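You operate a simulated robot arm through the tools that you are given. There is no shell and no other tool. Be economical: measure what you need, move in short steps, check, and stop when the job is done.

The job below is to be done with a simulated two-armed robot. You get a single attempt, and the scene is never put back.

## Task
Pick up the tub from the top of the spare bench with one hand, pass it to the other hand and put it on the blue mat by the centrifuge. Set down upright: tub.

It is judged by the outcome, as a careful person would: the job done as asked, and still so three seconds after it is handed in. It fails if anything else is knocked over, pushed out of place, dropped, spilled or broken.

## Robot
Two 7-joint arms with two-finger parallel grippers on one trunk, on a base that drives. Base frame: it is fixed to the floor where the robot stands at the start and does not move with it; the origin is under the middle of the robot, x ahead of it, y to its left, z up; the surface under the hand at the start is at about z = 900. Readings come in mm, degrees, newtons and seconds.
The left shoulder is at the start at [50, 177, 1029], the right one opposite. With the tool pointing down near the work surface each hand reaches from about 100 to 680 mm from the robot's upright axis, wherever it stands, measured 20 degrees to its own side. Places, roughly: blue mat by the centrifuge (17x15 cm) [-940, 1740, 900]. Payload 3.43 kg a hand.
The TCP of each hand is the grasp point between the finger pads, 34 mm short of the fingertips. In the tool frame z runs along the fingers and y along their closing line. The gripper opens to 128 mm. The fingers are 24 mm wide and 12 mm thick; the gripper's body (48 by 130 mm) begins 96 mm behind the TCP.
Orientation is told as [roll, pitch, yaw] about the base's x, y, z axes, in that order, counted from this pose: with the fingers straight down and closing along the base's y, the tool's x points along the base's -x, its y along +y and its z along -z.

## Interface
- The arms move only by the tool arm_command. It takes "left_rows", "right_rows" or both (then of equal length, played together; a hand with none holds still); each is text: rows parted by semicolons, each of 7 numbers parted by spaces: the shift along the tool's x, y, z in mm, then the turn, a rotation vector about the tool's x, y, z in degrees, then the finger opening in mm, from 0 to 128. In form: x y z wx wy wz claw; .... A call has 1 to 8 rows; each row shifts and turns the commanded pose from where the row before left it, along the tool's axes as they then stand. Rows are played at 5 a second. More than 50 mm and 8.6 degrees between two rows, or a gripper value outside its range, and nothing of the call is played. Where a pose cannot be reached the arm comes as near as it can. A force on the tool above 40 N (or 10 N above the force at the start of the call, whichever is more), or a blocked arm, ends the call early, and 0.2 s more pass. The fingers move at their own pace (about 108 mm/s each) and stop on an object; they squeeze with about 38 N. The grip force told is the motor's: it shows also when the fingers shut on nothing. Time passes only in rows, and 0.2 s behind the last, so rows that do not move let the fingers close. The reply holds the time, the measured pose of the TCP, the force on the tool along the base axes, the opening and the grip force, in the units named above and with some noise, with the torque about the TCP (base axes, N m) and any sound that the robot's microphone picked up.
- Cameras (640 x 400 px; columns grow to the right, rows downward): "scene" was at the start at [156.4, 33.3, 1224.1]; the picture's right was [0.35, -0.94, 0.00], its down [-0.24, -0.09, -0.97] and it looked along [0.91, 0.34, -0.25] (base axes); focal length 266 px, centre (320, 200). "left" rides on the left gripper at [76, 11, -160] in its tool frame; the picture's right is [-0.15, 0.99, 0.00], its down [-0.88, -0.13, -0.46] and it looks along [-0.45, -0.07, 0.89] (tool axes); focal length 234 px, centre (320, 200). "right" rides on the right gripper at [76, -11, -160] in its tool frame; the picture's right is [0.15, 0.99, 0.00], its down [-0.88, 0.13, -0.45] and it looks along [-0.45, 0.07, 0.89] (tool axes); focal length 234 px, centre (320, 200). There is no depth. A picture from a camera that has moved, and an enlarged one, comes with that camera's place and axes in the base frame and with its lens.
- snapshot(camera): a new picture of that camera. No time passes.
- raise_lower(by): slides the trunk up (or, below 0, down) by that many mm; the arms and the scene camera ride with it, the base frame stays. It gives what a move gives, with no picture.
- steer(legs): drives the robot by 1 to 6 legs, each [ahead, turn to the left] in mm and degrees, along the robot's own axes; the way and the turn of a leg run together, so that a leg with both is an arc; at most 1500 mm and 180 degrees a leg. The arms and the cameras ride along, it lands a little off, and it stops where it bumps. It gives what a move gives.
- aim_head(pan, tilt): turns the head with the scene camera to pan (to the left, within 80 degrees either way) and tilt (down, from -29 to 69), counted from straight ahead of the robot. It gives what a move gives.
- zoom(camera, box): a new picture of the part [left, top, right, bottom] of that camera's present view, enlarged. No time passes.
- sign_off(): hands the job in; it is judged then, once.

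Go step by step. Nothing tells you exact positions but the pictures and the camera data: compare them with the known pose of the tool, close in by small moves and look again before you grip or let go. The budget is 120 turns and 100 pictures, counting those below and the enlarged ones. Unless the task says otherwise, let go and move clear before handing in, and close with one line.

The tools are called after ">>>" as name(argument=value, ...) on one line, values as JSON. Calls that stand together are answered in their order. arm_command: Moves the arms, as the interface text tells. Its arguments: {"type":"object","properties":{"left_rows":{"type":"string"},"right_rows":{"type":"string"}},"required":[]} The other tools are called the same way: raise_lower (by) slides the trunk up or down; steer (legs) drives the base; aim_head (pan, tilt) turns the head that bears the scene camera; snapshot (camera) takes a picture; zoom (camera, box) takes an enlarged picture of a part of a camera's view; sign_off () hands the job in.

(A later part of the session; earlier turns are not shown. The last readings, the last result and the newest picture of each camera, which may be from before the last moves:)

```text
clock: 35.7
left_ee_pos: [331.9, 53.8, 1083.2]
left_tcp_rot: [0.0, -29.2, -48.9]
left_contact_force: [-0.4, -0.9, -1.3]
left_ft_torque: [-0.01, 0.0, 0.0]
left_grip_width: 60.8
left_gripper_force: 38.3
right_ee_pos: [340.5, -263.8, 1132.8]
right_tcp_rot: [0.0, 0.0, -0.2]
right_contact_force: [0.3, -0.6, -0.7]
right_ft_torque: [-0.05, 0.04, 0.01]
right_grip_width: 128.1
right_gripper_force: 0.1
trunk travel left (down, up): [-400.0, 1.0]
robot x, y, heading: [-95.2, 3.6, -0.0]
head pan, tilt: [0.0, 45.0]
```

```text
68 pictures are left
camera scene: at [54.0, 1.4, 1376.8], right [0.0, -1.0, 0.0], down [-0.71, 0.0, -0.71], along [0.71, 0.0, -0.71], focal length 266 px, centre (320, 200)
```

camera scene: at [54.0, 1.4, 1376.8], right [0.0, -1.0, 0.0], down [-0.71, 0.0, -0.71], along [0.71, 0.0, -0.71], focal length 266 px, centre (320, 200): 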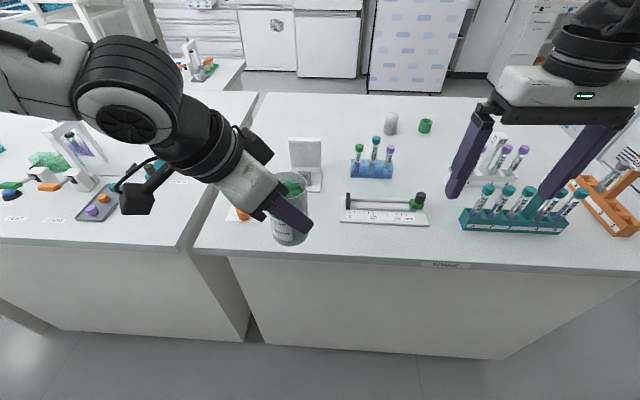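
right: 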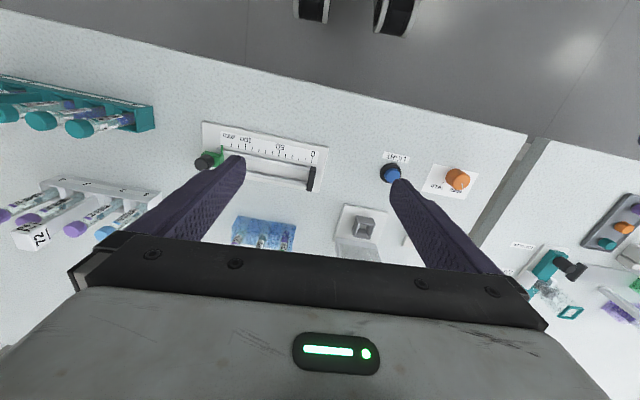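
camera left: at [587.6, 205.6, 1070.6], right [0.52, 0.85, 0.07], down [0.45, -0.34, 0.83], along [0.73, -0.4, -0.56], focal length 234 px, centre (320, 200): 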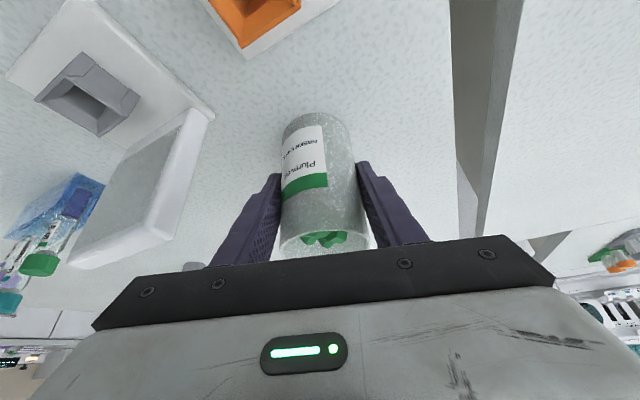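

There's too little room for the right arm to approach here. I'll turn left 90° to face the open aisle, then extend the tub further forward for the hand-over.

>>> steer(legs=[[0, 90]])

>>> aim_head(pan=5, tilt=35)

>>> snapshot(camera="scene")

```text
clock: 40.0
left_ee_pos: [-156.8, 429.2, 1083.6]
left_tcp_rot: [0.0, -29.3, 42.2]
left_contact_force: [0.2, 0.4, -1.6]
left_ft_torque: [0.0, 0.04, 0.0]
left_grip_width: 60.6
left_gripper_force: 37.9
right_ee_pos: [161.4, 440.4, 1132.9]
right_tcp_rot: [0.0, 0.1, 90.9]
right_contact_force: [-0.1, -0.5, -0.8]
right_ft_torque: [-0.01, 0.0, 0.01]
right_grip_width: 128.1
right_gripper_force: 0.0
trunk travel left (down, up): [-400.0, 1.0]
robot x, y, heading: [-98.6, -1.1, 90.9]
head pan, tilt: [0.0, 45.0]
```

```text
clock: 40.7
left_ee_pos: [-156.8, 427.7, 1083.5]
left_tcp_rot: [0.0, -29.3, 42.1]
left_contact_force: [-0.4, 0.2, -1.0]
left_ft_torque: [0.0, -0.03, 0.01]
left_grip_width: 60.9
left_gripper_force: 38.2
right_ee_pos: [161.6, 441.5, 1132.9]
right_tcp_rot: [0.1, 0.0, 90.8]
right_contact_force: [0.0, 0.3, 0.4]
right_ft_torque: [-0.02, -0.01, -0.01]
right_grip_width: 127.8
right_gripper_force: 0.0
trunk travel left (down, up): [-400.0, 1.0]
robot x, y, heading: [-93.5, 1.5, 90.9]
head pan, tilt: [5.0, 35.0]
```

```text
67 pictures are left
camera scene: at [-107.2, 159.4, 1391.5], right [0.99, 0.1, 0.0], down [0.06, -0.57, -0.82], along [-0.08, 0.81, -0.57], focal length 266 px, centre (320, 200)
```

scene: 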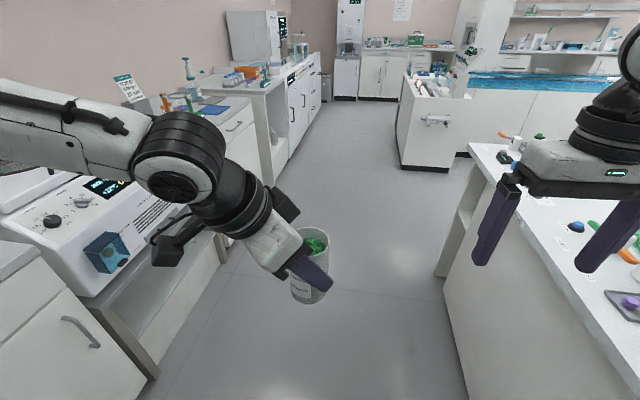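

The aisle ahead is open. I'll extend the tub forward for the hand-over.

>>> arm_command(left_rows="-12.3 36.4 6.9 0 0 0 50;-12.3 36.4 6.9 0 0 0 50;-12.3 36.4 6.9 0 0 0 50;0 0 0 0 0 0 50")

>>> arm_command(right_rows="10 -20 0 0 -8.5 0 128;10 -20 0 0 -8.5 0 128;10 -20 0 0 -8.5 0 128;0 0 0 0 -8.5 0 128;0 0 0 0 -8.5 0 128;0 0 0 0 -8.5 0 128;0 0 0 0 -8.5 0 128;0 0 0 0 -8.5 0 128")

>>> snapshot(camera="scene")

```text
clock: 41.7
left_ee_pos: [-199.4, 537.0, 1085.1]
left_tcp_rot: [0.0, -29.3, 42.2]
left_contact_force: [0.4, 0.7, -1.2]
left_ft_torque: [-0.01, -0.01, -0.01]
left_grip_width: 60.9
left_gripper_force: 38.1
right_ee_pos: [161.9, 441.6, 1134.1]
right_tcp_rot: [0.1, 0.0, 90.8]
right_contact_force: [0.0, -0.7, 0.2]
right_ft_torque: [-0.02, -0.01, -0.01]
right_grip_width: 127.9
right_gripper_force: 0.0
trunk travel left (down, up): [-400.0, 1.0]
robot x, y, heading: [-93.1, -0.6, 91.0]
head pan, tilt: [5.0, 35.0]
```

```text
clock: 43.5
left_ee_pos: [-199.3, 538.4, 1084.3]
left_tcp_rot: [0.0, -29.1, 42.2]
left_contact_force: [-0.1, -0.6, -1.3]
left_ft_torque: [-0.02, 0.05, 0.01]
left_grip_width: 61.0
left_gripper_force: 38.0
right_ee_pos: [251.8, 472.6, 1139.6]
right_tcp_rot: [0.5, -68.0, 90.5]
right_contact_force: [0.2, -0.1, 0.0]
right_ft_torque: [-0.02, 0.0, -0.02]
right_grip_width: 128.0
right_gripper_force: 0.1
right hand out of reach, approached as far as the arm can: row 6, 7, 8
trunk travel left (down, up): [-400.0, 1.0]
robot x, y, heading: [-94.4, 5.9, 90.8]
head pan, tilt: [5.0, 35.0]
```

```text
66 pictures are left
camera scene: at [-107.1, 159.5, 1391.6], right [0.99, 0.1, 0.0], down [0.06, -0.57, -0.82], along [-0.08, 0.81, -0.57], focal length 266 px, centre (320, 200)
```

scene: 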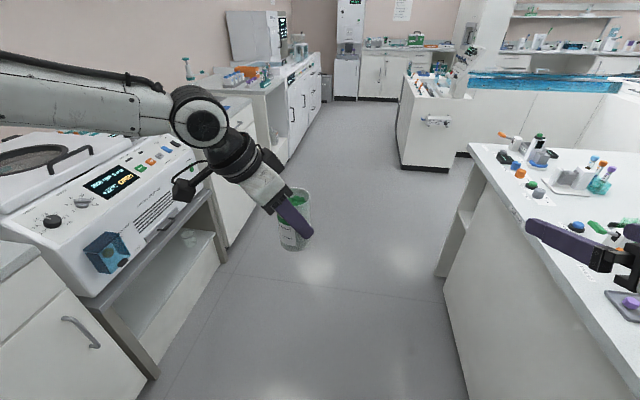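

The right hand is pitched and ready. I'll bring it towards a stand-off beside the tub, yawing to the approach direction in two parts.

>>> arm_command(right_rows="3.6 45.7 -4.3 -4.73 0 -1.91 128;2.1 46 -0.5 -4.73 0 -1.91 128;0.5 46 3.2 -4.73 0 -1.91 128;-1 45.6 7 -4.73 0 -1.91 128;0 0 0 0 0 0 128")

>>> snapshot(camera="scene")

```text
clock: 44.7
left_ee_pos: [-199.8, 538.1, 1085.1]
left_tcp_rot: [0.0, -29.3, 42.3]
left_contact_force: [0.2, 0.3, -1.4]
left_ft_torque: [0.01, -0.01, 0.01]
left_grip_width: 60.9
left_gripper_force: 38.2
right_ee_pos: [82.3, 484.6, 1134.0]
right_tcp_rot: [0.2, -68.0, 111.1]
right_contact_force: [-0.1, 0.2, -0.7]
right_ft_torque: [0.01, 0.01, -0.02]
right_grip_width: 128.3
right_gripper_force: 0.0
right hand out of reach, approached as far as the arm can: row 1, 2, 3, 4
trunk travel left (down, up): [-400.0, 1.0]
robot x, y, heading: [-96.1, 1.5, 91.3]
head pan, tilt: [5.0, 35.0]
```

```text
65 pictures are left
camera scene: at [-107.0, 159.1, 1391.6], right [0.99, 0.1, 0.0], down [0.06, -0.57, -0.82], along [-0.08, 0.81, -0.57], focal length 266 px, centre (320, 200)
```

scene: 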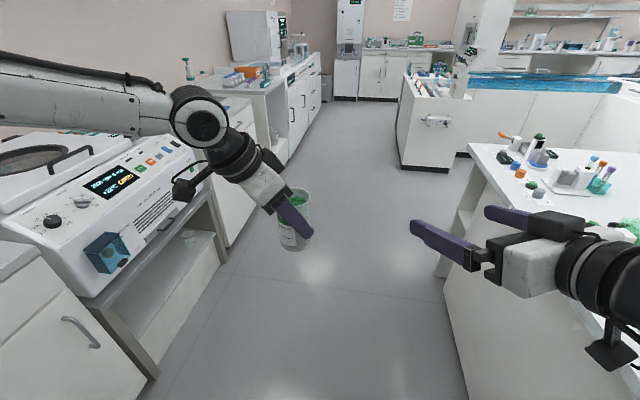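

The right arm comes more naturally from the side, so I'll turn both hands to make the approach about 75° leftward: left yaw +33°, right yaw +55°.

>>> arm_command(left_rows="0 0 0 -4.1 0 -7.3 50;0 0 0 -4.1 0 -7.3 50;0 0 0 -4.1 0 -7.3 50;0 0 0 -4.1 0 -7.3 50;0 0 0 0 0 0 50;0 0 0 0 0 0 50;0 0 0 0 0 0 50;0 0 0 0 0 0 50", right_rows="0 0 0 -7.3 0 -2.95 128;0 0 0 -7.3 0 -2.95 128;0 0 0 -7.3 0 -2.95 128;0 0 0 -7.3 0 -2.95 128;0 0 0 -7.3 0 -2.95 128;0 0 0 -7.3 0 -2.95 128;0 0 0 -7.3 0 -2.95 128;0 0 0 0 0 0 128")

>>> snapshot(camera="scene")

```text
clock: 46.5
left_ee_pos: [-200.3, 537.6, 1084.5]
left_tcp_rot: [0.1, -29.3, 75.7]
left_contact_force: [-0.2, 0.4, -1.6]
left_ft_torque: [-0.05, 0.02, 0.02]
left_grip_width: 61.1
left_gripper_force: 38.5
right_ee_pos: [81.4, 485.3, 1133.1]
right_tcp_rot: [0.1, -68.0, 134.7]
right_contact_force: [-1.3, -1.2, -0.8]
right_ft_torque: [0.01, 0.01, 0.05]
right_grip_width: 127.8
right_gripper_force: 0.0
right hand out of reach, approached as far as the arm can: row 4, 5, 6, 7
trunk travel left (down, up): [-400.0, 1.0]
robot x, y, heading: [-97.2, 0.8, 90.8]
head pan, tilt: [5.0, 35.0]
```

```text
64 pictures are left
camera scene: at [-107.3, 159.4, 1391.6], right [0.99, 0.1, 0.0], down [0.06, -0.57, -0.82], along [-0.08, 0.81, -0.57], focal length 266 px, centre (320, 200)
```

scene: 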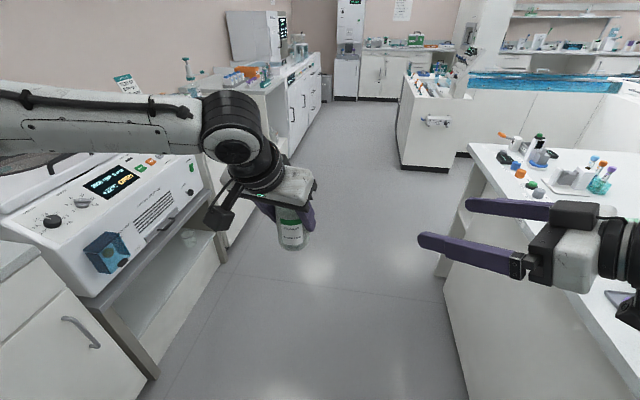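

The right hand's yaw stops near 45°, so I'll turn the left hand back to match and bring the right one over towards the tub in steps.

>>> arm_command(left_rows="0 0 0 3.8 0 6.76 50;0 0 0 3.8 0 6.76 50;0 0 0 3.8 0 6.76 50;0 0 0 3.8 0 6.76 50;0 0 0 0 0 0 50;0 0 0 0 0 0 50;0 0 0 0 0 0 50", right_rows="0 0 0 0 0 0 110;0 0 0 0 0 0 110;0 0 0 0 0 0 110;-6.7 33.5 29.8 0 0 0 110;-6.7 33.5 29.8 0 0 0 110;-6.7 33.5 29.8 0 0 0 110;0 0 0 0 0 0 110")

>>> snapshot(camera="scene")

```text
clock: 48.1
left_ee_pos: [-197.3, 537.0, 1085.7]
left_tcp_rot: [0.0, -29.3, 44.6]
left_contact_force: [0.6, 0.2, -1.6]
left_ft_torque: [-0.01, 0.03, 0.02]
left_grip_width: 60.9
left_gripper_force: 37.8
right_ee_pos: [-52.8, 480.3, 1116.7]
right_tcp_rot: [0.3, -68.0, 134.5]
right_contact_force: [-0.5, 0.6, -0.6]
right_ft_torque: [0.01, -0.03, -0.01]
right_grip_width: 110.0
right_gripper_force: 0.0
trunk travel left (down, up): [-400.0, 1.0]
robot x, y, heading: [-95.4, -1.7, 91.0]
head pan, tilt: [5.0, 35.0]
```

```text
63 pictures are left
camera scene: at [-106.7, 159.0, 1391.7], right [0.99, 0.1, 0.0], down [0.06, -0.57, -0.82], along [-0.08, 0.81, -0.57], focal length 266 px, centre (320, 200)
```

scene: 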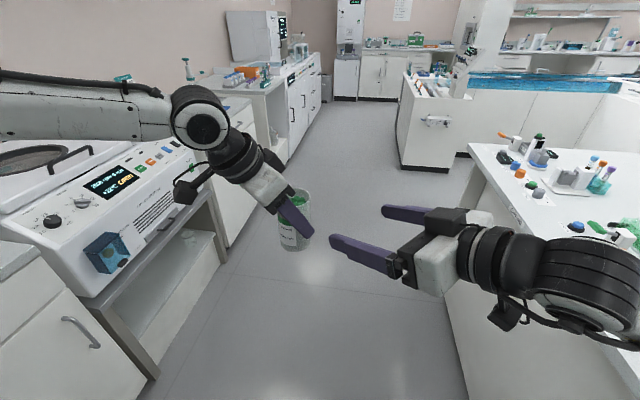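

The right hand is tracking well. I'll align it laterally with the tub at a stand-off.

>>> arm_command(right_rows="-3.7 21.1 14.7 0 0 0 110;-3.7 21.1 14.7 0 0 0 110;-3.7 21.1 14.7 0 0 0 110;0 0 0 0 0 0 110")

>>> snapshot(camera="scene")

>>> snapshot(camera="right")

```text
clock: 49.1
left_ee_pos: [-199.5, 537.4, 1085.1]
left_tcp_rot: [0.0, -29.2, 44.7]
left_contact_force: [0.5, -0.2, -1.3]
left_ft_torque: [-0.01, 0.0, 0.01]
left_grip_width: 60.9
left_gripper_force: 38.5
right_ee_pos: [-129.8, 469.4, 1112.8]
right_tcp_rot: [0.2, -68.0, 134.7]
right_contact_force: [0.1, 0.3, -0.8]
right_ft_torque: [0.0, 0.04, 0.0]
right_grip_width: 109.7
right_gripper_force: 0.1
trunk travel left (down, up): [-400.0, 1.0]
robot x, y, heading: [-94.4, -0.5, 91.0]
head pan, tilt: [5.0, 35.0]
```

```text
62 pictures are left
camera scene: at [-107.0, 159.3, 1391.6], right [0.99, 0.1, 0.0], down [0.06, -0.57, -0.82], along [-0.08, 0.81, -0.57], focal length 266 px, centre (320, 200)
```

scene: 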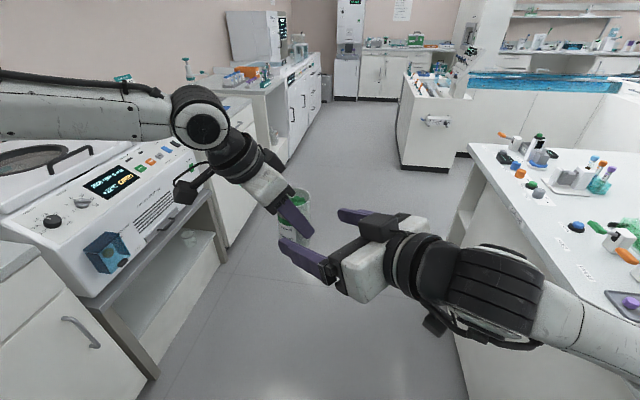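

```text
61 pictures are left
camera right: at [1.1, 352.3, 1101.6], right [-0.66, -0.74, -0.13], down [-0.03, -0.16, 0.99], along [-0.75, 0.66, 0.08], focal length 234 px, centre (320, 200)
```

right: 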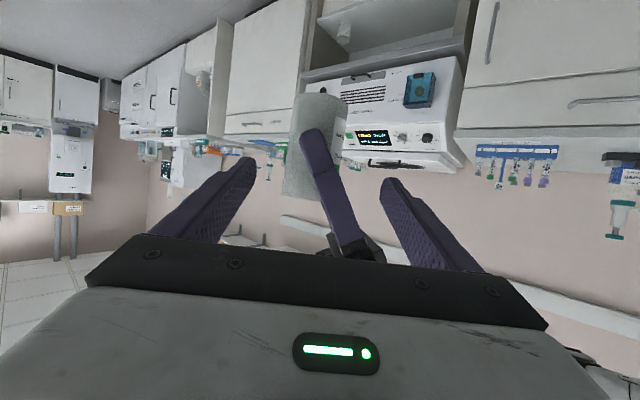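

The tub is centred between the right fingers (lateral error about 2 mm), and the left near finger passes between them. I'll advance along the fingers.

>>> arm_command(right_rows="0 1.8 20 0 0 0 104;0 0 20 0 0 0 104;0 0 20 0 0 0 104;0 0 0 0 0 0 104")

>>> snapshot(camera="right")

>>> zoom(camera="scene", box=[180, 130, 420, 280])

```text
clock: 50.1
left_ee_pos: [-198.8, 537.8, 1084.7]
left_tcp_rot: [0.0, -29.4, 44.7]
left_contact_force: [-0.6, -1.0, -1.6]
left_ft_torque: [-0.03, 0.0, 0.0]
left_grip_width: 60.9
left_gripper_force: 38.0
right_ee_pos: [-170.4, 505.1, 1089.8]
right_tcp_rot: [0.2, -68.1, 134.7]
right_contact_force: [-0.6, 0.8, -1.4]
right_ft_torque: [-0.05, 0.0, 0.0]
right_grip_width: 103.7
right_gripper_force: 0.0
trunk travel left (down, up): [-400.0, 1.0]
robot x, y, heading: [-97.7, -0.5, 91.0]
head pan, tilt: [5.0, 35.0]
```

```text
60 pictures are left
camera right: at [-39.4, 389.7, 1079.7], right [-0.66, -0.74, -0.13], down [-0.03, -0.16, 0.99], along [-0.75, 0.66, 0.09], focal length 234 px, centre (320, 200)
```

right: 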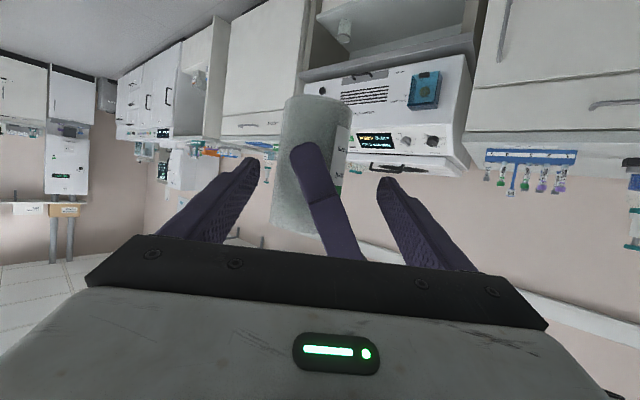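

```text
2.67 times, centred on (300, 205) of scene
camera zoom: at [-107.1, 159.2, 1391.6], right [0.99, 0.1, 0.0], down [0.06, -0.57, -0.82], along [-0.08, 0.81, -0.57], focal length 708 px, centre (373, 187)
```

zoom: 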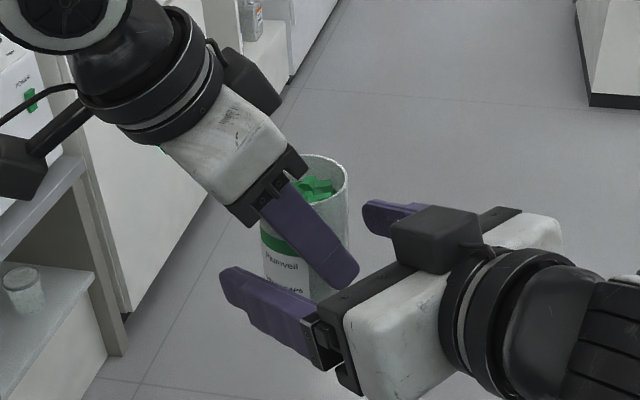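

Clearances look right, though the block on top of the right gripper needs watching. I'll advance 20 mm and check.

>>> arm_command(right_rows="2 0 20 0 0 0 96;0 0 0 0 0 0 96")

>>> zoom(camera="scene", box=[200, 130, 400, 255])

>>> snapshot(camera="left")

```text
clock: 50.7
left_ee_pos: [-199.0, 537.4, 1083.9]
left_tcp_rot: [-0.1, -29.3, 44.7]
left_contact_force: [0.1, -0.2, -1.2]
left_ft_torque: [-0.01, 0.0, 0.01]
left_grip_width: 60.9
left_gripper_force: 37.9
right_ee_pos: [-182.1, 518.2, 1080.0]
right_tcp_rot: [0.2, -68.0, 134.6]
right_contact_force: [-0.1, 1.0, -1.6]
right_ft_torque: [0.02, -0.06, 0.0]
right_grip_width: 96.2
right_gripper_force: 0.0
trunk travel left (down, up): [-400.0, 1.0]
robot x, y, heading: [-98.3, 0.9, 90.8]
head pan, tilt: [5.0, 35.0]
```

```text
3.20 times, centred on (300, 192) of scene
camera zoom: at [-107.1, 159.2, 1391.6], right [0.99, 0.1, 0.0], down [0.06, -0.57, -0.82], along [-0.08, 0.81, -0.57], focal length 849 px, centre (384, 224)
```

zoom: 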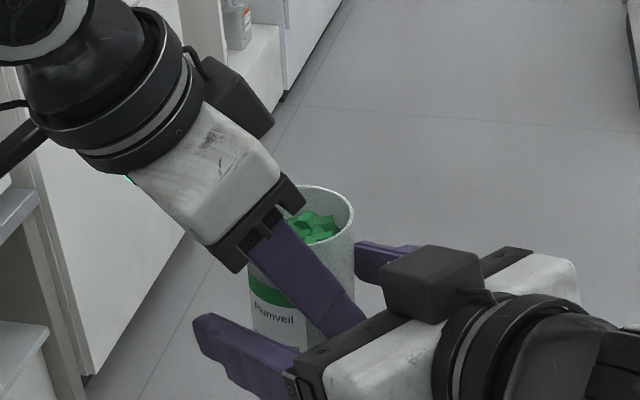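

```text
57 pictures are left
camera left: at [-309.0, 444.6, 1187.2], right [-0.6, 0.79, 0.07], down [0.48, 0.29, 0.83], along [0.64, 0.53, -0.56], focal length 234 px, centre (320, 200)
```

left: 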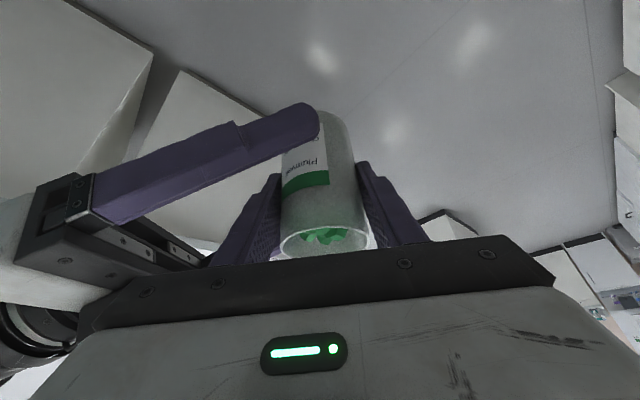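

Clear so far. I'll advance 16 mm more, then close the right hand on the tub.

>>> arm_command(right_rows="0 0 16 0 0 0 96;0 0 0 0 0 0 96")

>>> zoom(camera="scene", box=[200, 130, 400, 255])

>>> snapshot(camera="right")

```text
clock: 51.3
left_ee_pos: [-198.3, 538.9, 1084.5]
left_tcp_rot: [0.0, -29.3, 44.7]
left_contact_force: [0.6, 0.3, -1.5]
left_ft_torque: [0.01, 0.01, 0.01]
left_grip_width: 60.9
left_gripper_force: 37.8
right_ee_pos: [-193.8, 528.2, 1074.5]
right_tcp_rot: [0.1, -68.0, 134.7]
right_contact_force: [-0.1, 0.0, 0.1]
right_ft_torque: [-0.01, -0.01, -0.02]
right_grip_width: 95.9
right_gripper_force: 0.1
trunk travel left (down, up): [-400.0, 1.0]
robot x, y, heading: [-93.3, 2.6, 91.1]
head pan, tilt: [5.0, 35.0]
```

```text
3.20 times, centred on (300, 192) of scene
camera zoom: at [-107.1, 159.2, 1391.6], right [0.99, 0.1, 0.0], down [0.06, -0.57, -0.82], along [-0.08, 0.81, -0.57], focal length 849 px, centre (384, 224)
```

zoom: 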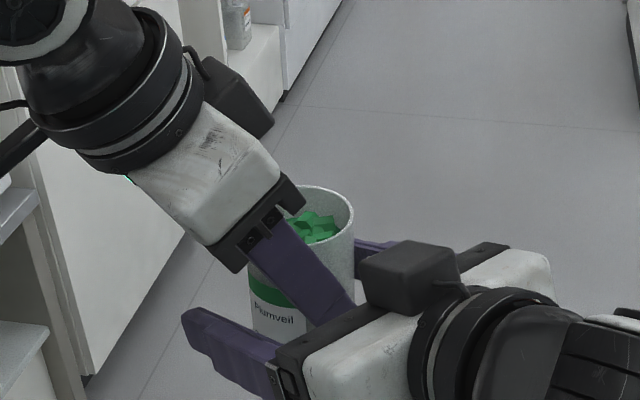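

```text
55 pictures are left
camera right: at [-62.0, 412.7, 1064.6], right [-0.66, -0.74, -0.14], down [-0.03, -0.16, 0.99], along [-0.75, 0.66, 0.09], focal length 234 px, centre (320, 200)
```

right: 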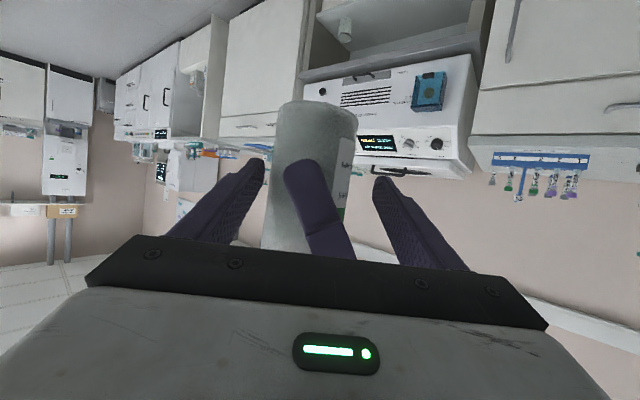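

The tub sits about 4 mm towards tool -y, so I'll centre and close the right hand.

>>> arm_command(right_rows="0 -4 0 0 0 0 90;0 0 0 0 0 0 76;0 0 0 0 0 0 66;0 0 0 0 0 0 50;0 0 0 0 0 0 50")

>>> zoom(camera="scene", box=[200, 130, 400, 255])

>>> snapshot(camera="right")

```text
clock: 52.5
left_ee_pos: [-199.4, 536.5, 1084.5]
left_tcp_rot: [-0.1, -29.0, 44.6]
left_contact_force: [-11.3, -14.5, 4.1]
left_ft_torque: [-0.26, -0.22, 0.05]
left_grip_width: 60.7
left_gripper_force: 38.1
right_ee_pos: [-189.0, 532.8, 1075.4]
right_tcp_rot: [-0.2, -67.9, 134.6]
right_contact_force: [10.9, 14.5, -5.2]
right_ft_torque: [0.14, 0.2, -0.26]
right_grip_width: 61.4
right_gripper_force: 9.8
trunk travel left (down, up): [-400.0, 1.0]
robot x, y, heading: [-98.0, -0.2, 90.7]
head pan, tilt: [5.0, 35.0]
```

```text
3.20 times, centred on (300, 192) of scene
camera zoom: at [-107.3, 159.4, 1391.6], right [0.99, 0.1, 0.0], down [0.06, -0.57, -0.82], along [-0.08, 0.81, -0.57], focal length 849 px, centre (384, 224)
```

zoom: 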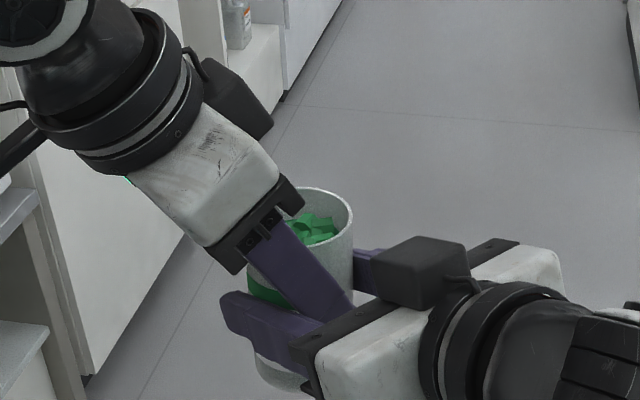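

```text
53 pictures are left
camera right: at [-57.6, 417.0, 1064.2], right [-0.67, -0.73, -0.14], down [-0.03, -0.16, 0.99], along [-0.74, 0.66, 0.08], focal length 234 px, centre (320, 200)
```

right: 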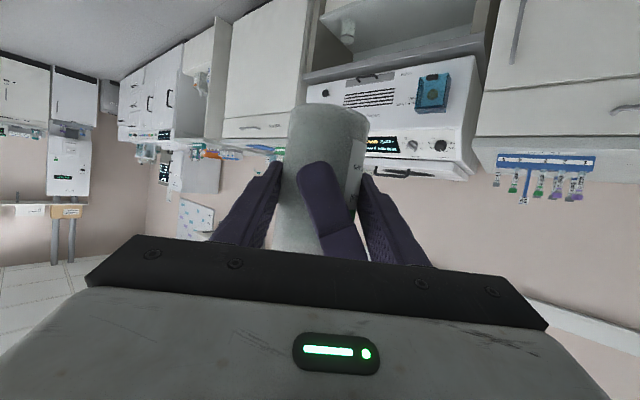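

There is a side load of about 18 N, meaning the right hand still needs to shift further along tool -y. I'll ease it over in small steps until the load goes.

>>> arm_command(right_rows="0 -1.5 0 0 0 0 50;0 0 0 0 0 0 50")

```text
clock: 53.1
left_ee_pos: [-200.1, 537.2, 1082.8]
left_tcp_rot: [0.0, -29.1, 44.8]
left_contact_force: [-10.8, -14.2, 2.8]
left_ft_torque: [-0.19, -0.13, 0.06]
left_grip_width: 60.6
left_gripper_force: 37.9
right_ee_pos: [-188.0, 534.5, 1074.5]
right_tcp_rot: [0.0, -67.9, 134.5]
right_contact_force: [10.7, 14.5, -3.5]
right_ft_torque: [0.04, 0.2, -0.25]
right_grip_width: 62.0
right_gripper_force: 10.2
trunk travel left (down, up): [-400.0, 1.0]
robot x, y, heading: [-96.0, 1.2, 90.9]
head pan, tilt: [5.0, 35.0]
```

>>> arm_command(right_rows="0 -2 0 0 0 0 50;0 0 0 0 0 0 50;0 0 0 0 0 0 50")

>>> snapshot(camera="left")

```text
clock: 53.9
left_ee_pos: [-199.7, 537.1, 1084.6]
left_tcp_rot: [-0.1, -29.2, 44.7]
left_contact_force: [-8.4, -9.8, 0.2]
left_ft_torque: [-0.27, 0.03, 0.3]
left_grip_width: 60.6
left_gripper_force: 37.8
right_ee_pos: [-187.8, 534.8, 1074.0]
right_tcp_rot: [0.1, -68.0, 134.5]
right_contact_force: [8.7, 9.6, -2.4]
right_ft_torque: [0.12, -0.01, -0.44]
right_grip_width: 62.0
right_gripper_force: 9.9
trunk travel left (down, up): [-400.0, 1.0]
robot x, y, heading: [-96.2, 1.8, 90.7]
head pan, tilt: [5.0, 35.0]
```

```text
52 pictures are left
camera left: at [-309.3, 444.7, 1187.0], right [-0.6, 0.79, 0.07], down [0.48, 0.29, 0.83], along [0.64, 0.54, -0.56], focal length 234 px, centre (320, 200)
```

left: 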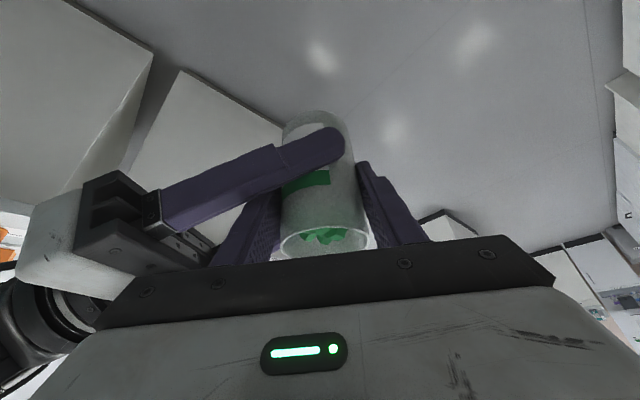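

The side load dropped to 13 N. I'll move 3 mm more.

>>> arm_command(right_rows="0 -2 0 0 0 0 48;0 -1.5 0 0 0 0 45;0 0 0 0 0 0 40;0 0 0 0 0 0 40")

```text
clock: 54.9
left_ee_pos: [-198.7, 538.2, 1084.0]
left_tcp_rot: [0.0, -29.3, 44.8]
left_contact_force: [1.8, 6.1, -3.3]
left_ft_torque: [-0.58, 0.28, 1.26]
left_grip_width: 60.6
left_gripper_force: 38.6
right_ee_pos: [-186.7, 534.6, 1074.7]
right_tcp_rot: [0.4, -68.2, 134.7]
right_contact_force: [-1.1, -6.3, 2.9]
right_ft_torque: [0.67, -0.25, -1.18]
right_grip_width: 61.5
right_gripper_force: 19.4
trunk travel left (down, up): [-400.0, 1.0]
robot x, y, heading: [-95.0, 3.1, 90.8]
head pan, tilt: [5.0, 35.0]
```

Load is nearly balanced now. I'll bring the right grip to full force and ease back 1 mm.

>>> arm_command(right_rows="0 0.8 0 0 0 0 20;0 0 0 0 0 0 0;0 0 0 0 0 0 0")

>>> snapshot(camera="right")

>>> zoom(camera="scene", box=[200, 130, 400, 255])

```text
clock: 55.7
left_ee_pos: [-199.0, 538.4, 1084.7]
left_tcp_rot: [-0.1, -29.5, 44.7]
left_contact_force: [4.5, 10.8, -4.0]
left_ft_torque: [-0.34, 0.02, 1.33]
left_grip_width: 60.9
left_gripper_force: 38.4
right_ee_pos: [-187.4, 534.6, 1073.7]
right_tcp_rot: [0.4, -68.1, 134.4]
right_contact_force: [-5.1, -10.9, 2.6]
right_ft_torque: [0.46, -0.05, -1.17]
right_grip_width: 61.0
right_gripper_force: 37.7
trunk travel left (down, up): [-400.0, 1.0]
robot x, y, heading: [-96.1, 1.3, 90.8]
head pan, tilt: [5.0, 35.0]
```

```text
51 pictures are left
camera right: at [-55.3, 419.1, 1064.3], right [-0.66, -0.74, -0.13], down [-0.02, -0.16, 0.99], along [-0.75, 0.66, 0.09], focal length 234 px, centre (320, 200)
```

right: 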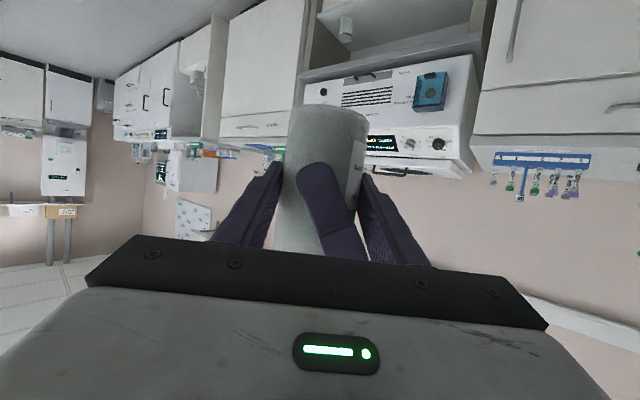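

```text
3.20 times, centred on (300, 192) of scene
camera zoom: at [-107.3, 159.4, 1391.6], right [0.99, 0.1, 0.0], down [0.06, -0.57, -0.82], along [-0.08, 0.81, -0.57], focal length 849 px, centre (384, 224)
```

zoom: 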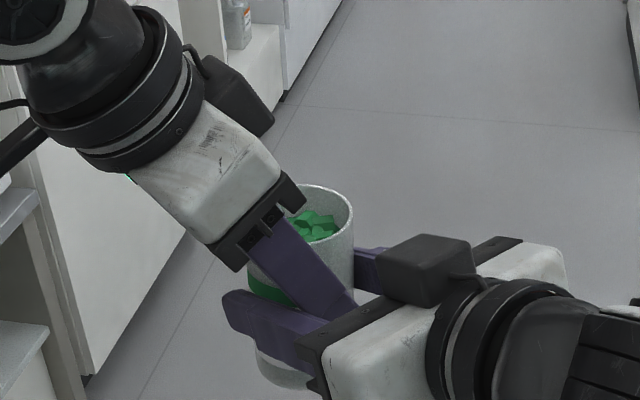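

Both hands hold now. I'll relieve the remaining 12 N by moving 2 mm along +y.

>>> arm_command(right_rows="0 2 0 0 0 0 0;0 0 0 0 0 0 0")

```text
clock: 56.3
left_ee_pos: [-199.2, 537.6, 1083.9]
left_tcp_rot: [0.0, -29.2, 44.7]
left_contact_force: [-0.5, 9.5, -1.8]
left_ft_torque: [-0.2, -1.08, 0.43]
left_grip_width: 60.6
left_gripper_force: 37.7
right_ee_pos: [-188.5, 533.8, 1074.0]
right_tcp_rot: [0.5, -68.0, 134.4]
right_contact_force: [0.9, -10.1, 1.3]
right_ft_torque: [0.37, 1.06, -0.34]
right_grip_width: 60.9
right_gripper_force: 38.0
trunk travel left (down, up): [-400.0, 1.0]
robot x, y, heading: [-93.1, -1.4, 90.8]
head pan, tilt: [5.0, 35.0]
```

The load is acceptable. I'll open the left hand a little at a time and watch whether the tub stays put.

>>> arm_command(left_rows="0 0 0 0 0 0 64;0 0 0 0 0 0 70;0 0 0 0 0 0 76;0 0 0 0 0 0 76")

>>> zoom(camera="scene", box=[200, 130, 400, 255])

>>> snapshot(camera="left")

```text
clock: 57.3
left_ee_pos: [-198.2, 538.8, 1084.0]
left_tcp_rot: [0.0, -29.4, 44.8]
left_contact_force: [0.1, 6.7, 6.7]
left_ft_torque: [-0.57, -0.16, 0.19]
left_grip_width: 73.6
left_gripper_force: 0.0
right_ee_pos: [-188.1, 535.3, 1074.4]
right_tcp_rot: [0.2, -67.9, 134.6]
right_contact_force: [-1.3, -6.2, -8.0]
right_ft_torque: [0.62, 0.06, -0.07]
right_grip_width: 60.7
right_gripper_force: 37.9
trunk travel left (down, up): [-400.0, 1.0]
robot x, y, heading: [-97.1, 2.6, 90.6]
head pan, tilt: [5.0, 35.0]
```

```text
3.20 times, centred on (300, 192) of scene
camera zoom: at [-107.3, 159.4, 1391.6], right [0.99, 0.1, 0.0], down [0.06, -0.57, -0.82], along [-0.08, 0.81, -0.57], focal length 849 px, centre (384, 224)
```

zoom: 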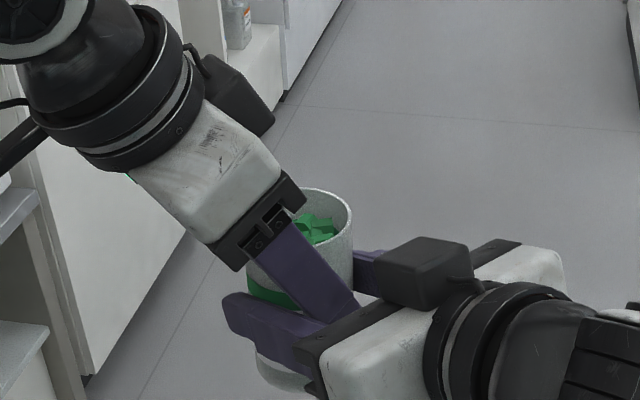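

```text
48 pictures are left
camera left: at [-308.9, 444.8, 1187.8], right [-0.6, 0.79, 0.07], down [0.48, 0.29, 0.83], along [0.64, 0.54, -0.55], focal length 234 px, centre (320, 200)
```

left: 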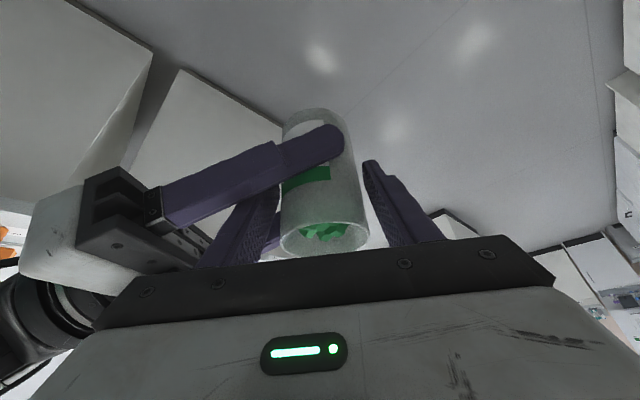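

The tub stays in the right hand; the left near finger just rests on the right finger's top edge. I'll ease the left claw to 70 and lift the left hand straight up.

>>> arm_command(left_rows="-2.4 0 -4.4 0 0 0 70;-4.9 0 -8.7 0 0 0 70;-4.9 0 -8.7 0 0 0 70;0 0 0 0 0 0 70")

>>> zoom(camera="scene", box=[200, 130, 400, 255])

```text
clock: 58.3
left_ee_pos: [-200.1, 537.7, 1107.9]
left_tcp_rot: [0.1, -29.2, 44.6]
left_contact_force: [-0.6, -0.1, -0.1]
left_ft_torque: [0.0, -0.01, -0.01]
left_grip_width: 70.1
left_gripper_force: 0.1
right_ee_pos: [-187.9, 534.3, 1074.3]
right_tcp_rot: [0.2, -68.0, 134.6]
right_contact_force: [0.0, 0.4, -0.8]
right_ft_torque: [-0.02, -0.03, -0.02]
right_grip_width: 60.6
right_gripper_force: 37.5
trunk travel left (down, up): [-400.0, 1.0]
robot x, y, heading: [-97.9, 1.7, 90.9]
head pan, tilt: [5.0, 35.0]
```

```text
3.20 times, centred on (300, 192) of scene
camera zoom: at [-107.3, 159.4, 1391.6], right [0.99, 0.1, 0.0], down [0.06, -0.57, -0.82], along [-0.08, 0.81, -0.57], focal length 849 px, centre (384, 224)
```

zoom: 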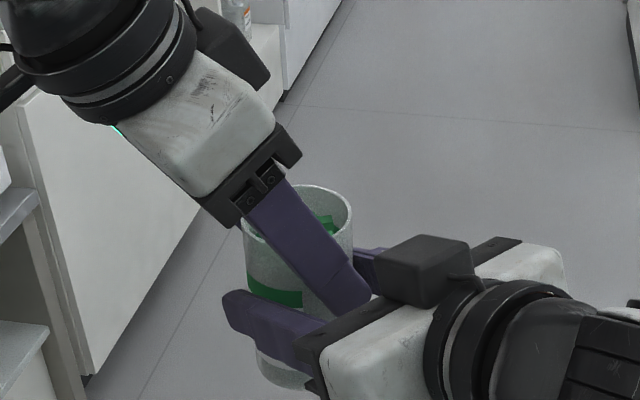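

Forces are zero and the right hand alone holds the tub. I'll lift the left hand further, then withdraw it.

>>> arm_command(left_rows="-9.8 0 -17.4 0 0 0 72;-9.8 0 -17.4 0 0 0 72;-9.8 0 -17.4 0 0 0 72;-5 0 -9 0 0 0 72;0 0 0 0 0 0 72")

>>> zoom(camera="scene", box=[200, 105, 440, 255])

```text
clock: 59.5
left_ee_pos: [-198.6, 538.0, 1179.8]
left_tcp_rot: [0.0, -29.3, 44.7]
left_contact_force: [0.3, 0.3, -0.4]
left_ft_torque: [-0.01, 0.01, 0.0]
left_grip_width: 72.1
left_gripper_force: 0.1
right_ee_pos: [-188.3, 534.4, 1074.2]
right_tcp_rot: [0.2, -68.0, 134.6]
right_contact_force: [-0.2, 0.5, -0.1]
right_ft_torque: [0.01, -0.02, -0.01]
right_grip_width: 60.6
right_gripper_force: 37.5
trunk travel left (down, up): [-400.0, 1.0]
robot x, y, heading: [-98.4, -1.3, 91.1]
head pan, tilt: [5.0, 35.0]
```

```text
2.67 times, centred on (320, 180) of scene
camera zoom: at [-107.3, 159.4, 1391.6], right [0.99, 0.1, 0.0], down [0.06, -0.57, -0.82], along [-0.08, 0.81, -0.57], focal length 708 px, centre (320, 253)
```

zoom: 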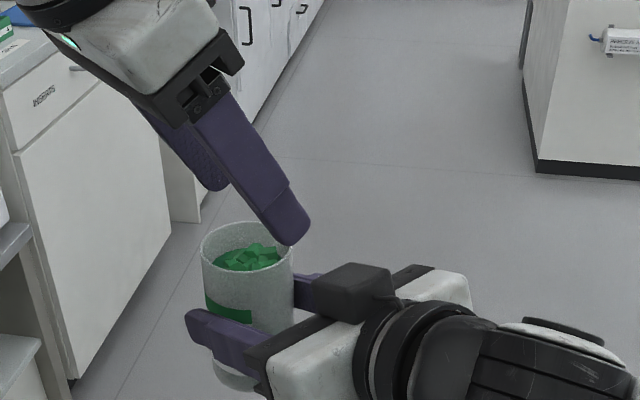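

The hand-over worked and the left hand is clear of the tub. I'll retract it up and to the left, then drive down the aisle.

>>> arm_command(left_rows="32 -5 -32 0 0 0 72;32 -5 -32 0 0 0 72;32 -5 -32 0 0 0 72;32 -5 -32 0 0 0 72;0 0 0 0 0 0 72")

>>> aim_head(pan=30, tilt=20)

>>> snapshot(camera="scene")

```text
clock: 60.7
left_ee_pos: [-309.0, 399.9, 1227.3]
left_tcp_rot: [0.0, -29.2, 44.7]
left_contact_force: [0.4, 0.3, 0.5]
left_ft_torque: [-0.01, 0.05, 0.01]
left_grip_width: 72.2
left_gripper_force: 0.0
right_ee_pos: [-186.9, 536.1, 1073.6]
right_tcp_rot: [0.3, -68.0, 134.4]
right_contact_force: [0.4, -0.6, -0.3]
right_ft_torque: [-0.02, 0.03, 0.01]
right_grip_width: 60.5
right_gripper_force: 37.9
trunk travel left (down, up): [-400.0, 1.0]
robot x, y, heading: [-97.2, 1.3, 90.8]
head pan, tilt: [5.0, 35.0]
```

```text
clock: 61.6
left_ee_pos: [-308.1, 399.2, 1227.1]
left_tcp_rot: [0.1, -29.3, 44.7]
left_contact_force: [0.3, -0.5, 0.3]
left_ft_torque: [-0.03, -0.04, 0.0]
left_grip_width: 71.9
left_gripper_force: 0.0
right_ee_pos: [-187.3, 533.8, 1074.0]
right_tcp_rot: [0.2, -67.9, 134.6]
right_contact_force: [-0.4, -0.7, -0.5]
right_ft_torque: [-0.02, 0.0, -0.01]
right_grip_width: 60.3
right_gripper_force: 38.2
trunk travel left (down, up): [-400.0, 1.0]
robot x, y, heading: [-97.3, -0.3, 90.8]
head pan, tilt: [30.0, 20.0]
```

```text
45 pictures are left
camera scene: at [-146.0, 151.7, 1415.4], right [0.86, 0.51, 0.0], down [0.18, -0.29, -0.94], along [-0.48, 0.81, -0.34], focal length 266 px, centre (320, 200)
```

scene: 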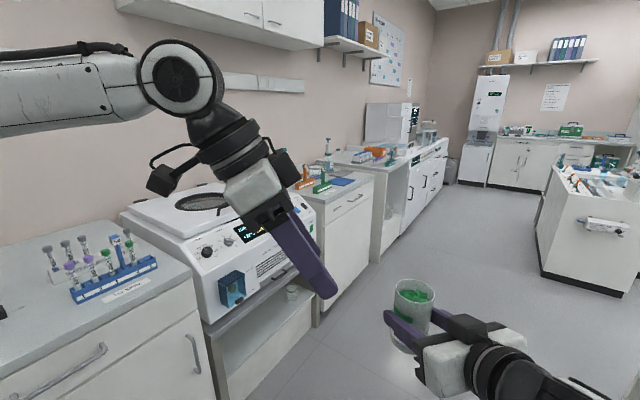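

The centrifuge (round lid) is on the left, with the mat bench just beyond it. I'll zoom in on the mat.

>>> zoom(camera="scene", box=[280, 130, 400, 205])

```text
5.33 times, centred on (340, 168) of scene
camera zoom: at [-146.0, 151.7, 1415.4], right [0.86, 0.51, 0.0], down [0.18, -0.29, -0.94], along [-0.48, 0.81, -0.34], focal length 1416 px, centre (213, 373)
```

zoom: 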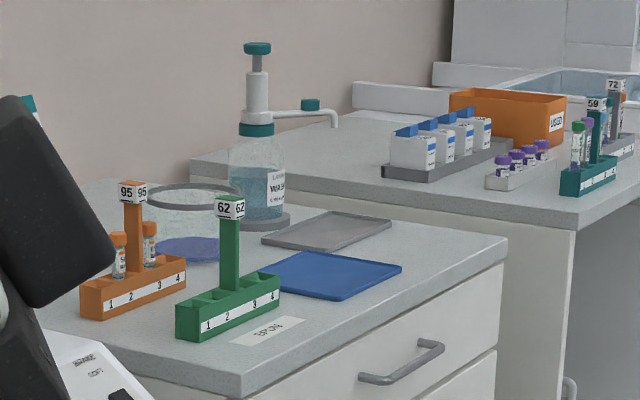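

The mat is near the far front end of that bench, with open space on its +x/+y side. I'll drive forward along the aisle.

>>> steer(legs=[[1400, 0]])

>>> aim_head(pan=60, tilt=25)

>>> snapshot(camera="scene")

```text
clock: 68.5
left_ee_pos: [-327.0, 1799.8, 1227.9]
left_tcp_rot: [0.0, -29.4, 44.5]
left_contact_force: [0.0, -0.8, 0.6]
left_ft_torque: [-0.01, 0.03, 0.01]
left_grip_width: 72.0
left_gripper_force: 0.0
right_ee_pos: [-205.2, 1933.1, 1073.9]
right_tcp_rot: [0.1, -68.0, 134.5]
right_contact_force: [-0.9, -0.1, 0.3]
right_ft_torque: [0.01, -0.01, 0.0]
right_grip_width: 60.1
right_gripper_force: 38.2
trunk travel left (down, up): [-400.0, 1.0]
robot x, y, heading: [-115.3, 1398.4, 90.7]
head pan, tilt: [30.0, 20.0]
```

```text
clock: 69.5
left_ee_pos: [-325.0, 1799.6, 1227.3]
left_tcp_rot: [0.0, -29.4, 44.4]
left_contact_force: [-0.3, 0.4, 0.1]
left_ft_torque: [0.0, -0.03, 0.02]
left_grip_width: 71.6
left_gripper_force: 0.0
right_ee_pos: [-204.1, 1932.4, 1074.1]
right_tcp_rot: [0.1, -68.0, 134.4]
right_contact_force: [0.4, -1.0, 0.6]
right_ft_torque: [-0.03, -0.05, -0.02]
right_grip_width: 60.3
right_gripper_force: 37.4
trunk travel left (down, up): [-400.0, 1.0]
robot x, y, heading: [-116.5, 1401.1, 90.5]
head pan, tilt: [60.0, 25.0]
```

```text
43 pictures are left
camera scene: at [-197.1, 1515.3, 1407.4], right [0.49, 0.87, 0.0], down [0.37, -0.21, -0.91], along [-0.79, 0.44, -0.42], focal length 266 px, centre (320, 200)
```

scene: 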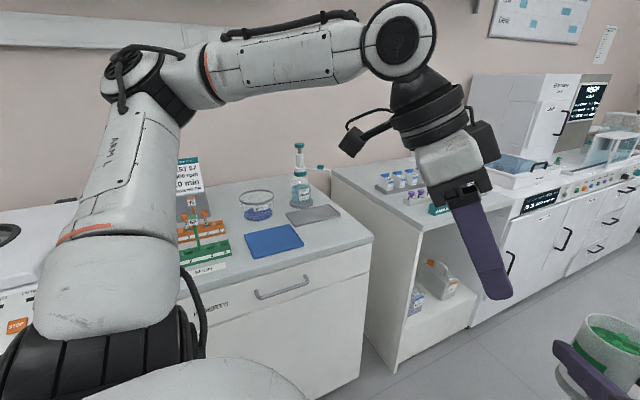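

The mat spans about x −866…−1018, y 1660…1830; bench front is x≈−780. I'll drive to y≈1835, turn to face the bench, and approach part of the way.

>>> steer(legs=[[434, 0], [0, 89.5], [180, 0]])

>>> aim_head(pan=10, tilt=35)

>>> snapshot(camera="scene")

```text
clock: 77.0
left_ee_pos: [-700.0, 1620.4, 1228.7]
left_tcp_rot: [-0.1, -29.3, 134.1]
left_contact_force: [0.2, -0.1, -0.2]
left_ft_torque: [0.0, -0.04, 0.0]
left_grip_width: 71.8
left_gripper_force: 0.1
right_ee_pos: [-833.1, 1743.2, 1075.0]
right_tcp_rot: [0.3, -68.0, -135.9]
right_contact_force: [0.0, -0.3, 0.0]
right_ft_torque: [-0.04, 0.0, 0.02]
right_grip_width: 60.0
right_gripper_force: 37.8
trunk travel left (down, up): [-400.0, 1.0]
robot x, y, heading: [-298.6, 1830.3, -179.7]
head pan, tilt: [60.0, 25.0]
```

```text
clock: 78.2
left_ee_pos: [-699.8, 1620.6, 1228.8]
left_tcp_rot: [0.1, -29.4, 134.1]
left_contact_force: [0.0, 0.0, 0.5]
left_ft_torque: [-0.01, 0.0, 0.02]
left_grip_width: 72.0
left_gripper_force: 0.1
right_ee_pos: [-831.4, 1742.6, 1074.6]
right_tcp_rot: [0.2, -67.9, -135.8]
right_contact_force: [0.8, 0.7, -0.5]
right_ft_torque: [0.01, -0.02, 0.02]
right_grip_width: 60.0
right_gripper_force: 37.9
trunk travel left (down, up): [-400.0, 1.0]
robot x, y, heading: [-295.1, 1828.3, -179.8]
head pan, tilt: [10.0, 35.0]
```

```text
42 pictures are left
camera scene: at [-455.7, 1814.5, 1391.6], right [-0.18, 0.98, 0.0], down [0.56, 0.1, -0.82], along [-0.81, -0.15, -0.57], focal length 266 px, centre (320, 200)
```

scene: 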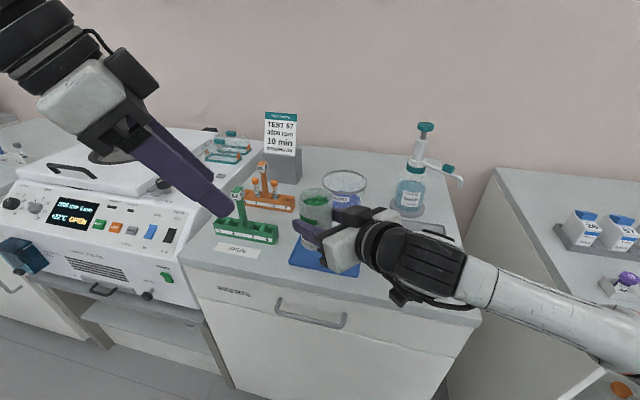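

The tub is hovering just in front of the mat's centre. Before lowering, I'll check the right elbow's clearance to the next bench.

>>> aim_head(pan=-55, tilt=35)

>>> snapshot(camera="scene")

```text
clock: 79.6
left_ee_pos: [-699.6, 1620.4, 1229.3]
left_tcp_rot: [0.1, -29.4, 134.1]
left_contact_force: [0.4, 0.2, -0.4]
left_ft_torque: [0.02, 0.0, -0.01]
left_grip_width: 71.7
left_gripper_force: 0.1
right_ee_pos: [-832.4, 1743.2, 1074.5]
right_tcp_rot: [0.1, -68.0, -135.8]
right_contact_force: [0.5, 0.1, -0.4]
right_ft_torque: [0.04, -0.03, 0.01]
right_grip_width: 59.9
right_gripper_force: 38.0
trunk travel left (down, up): [-400.0, 1.0]
robot x, y, heading: [-299.9, 1830.6, -179.7]
head pan, tilt: [-55.0, 35.0]
```

```text
41 pictures are left
camera scene: at [-420.1, 1902.2, 1391.6], right [0.82, 0.58, 0.0], down [0.33, -0.47, -0.82], along [-0.47, 0.67, -0.57], focal length 266 px, centre (320, 200)
```

scene: 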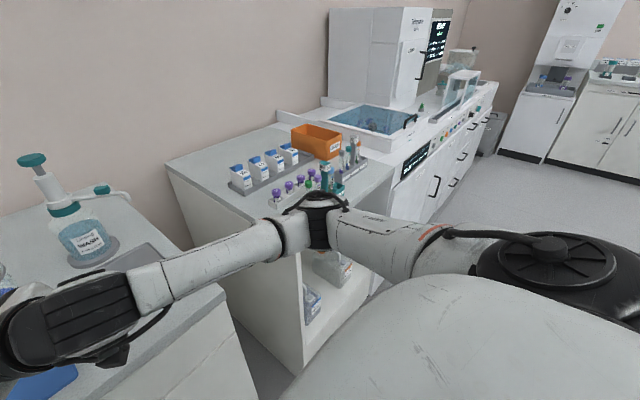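

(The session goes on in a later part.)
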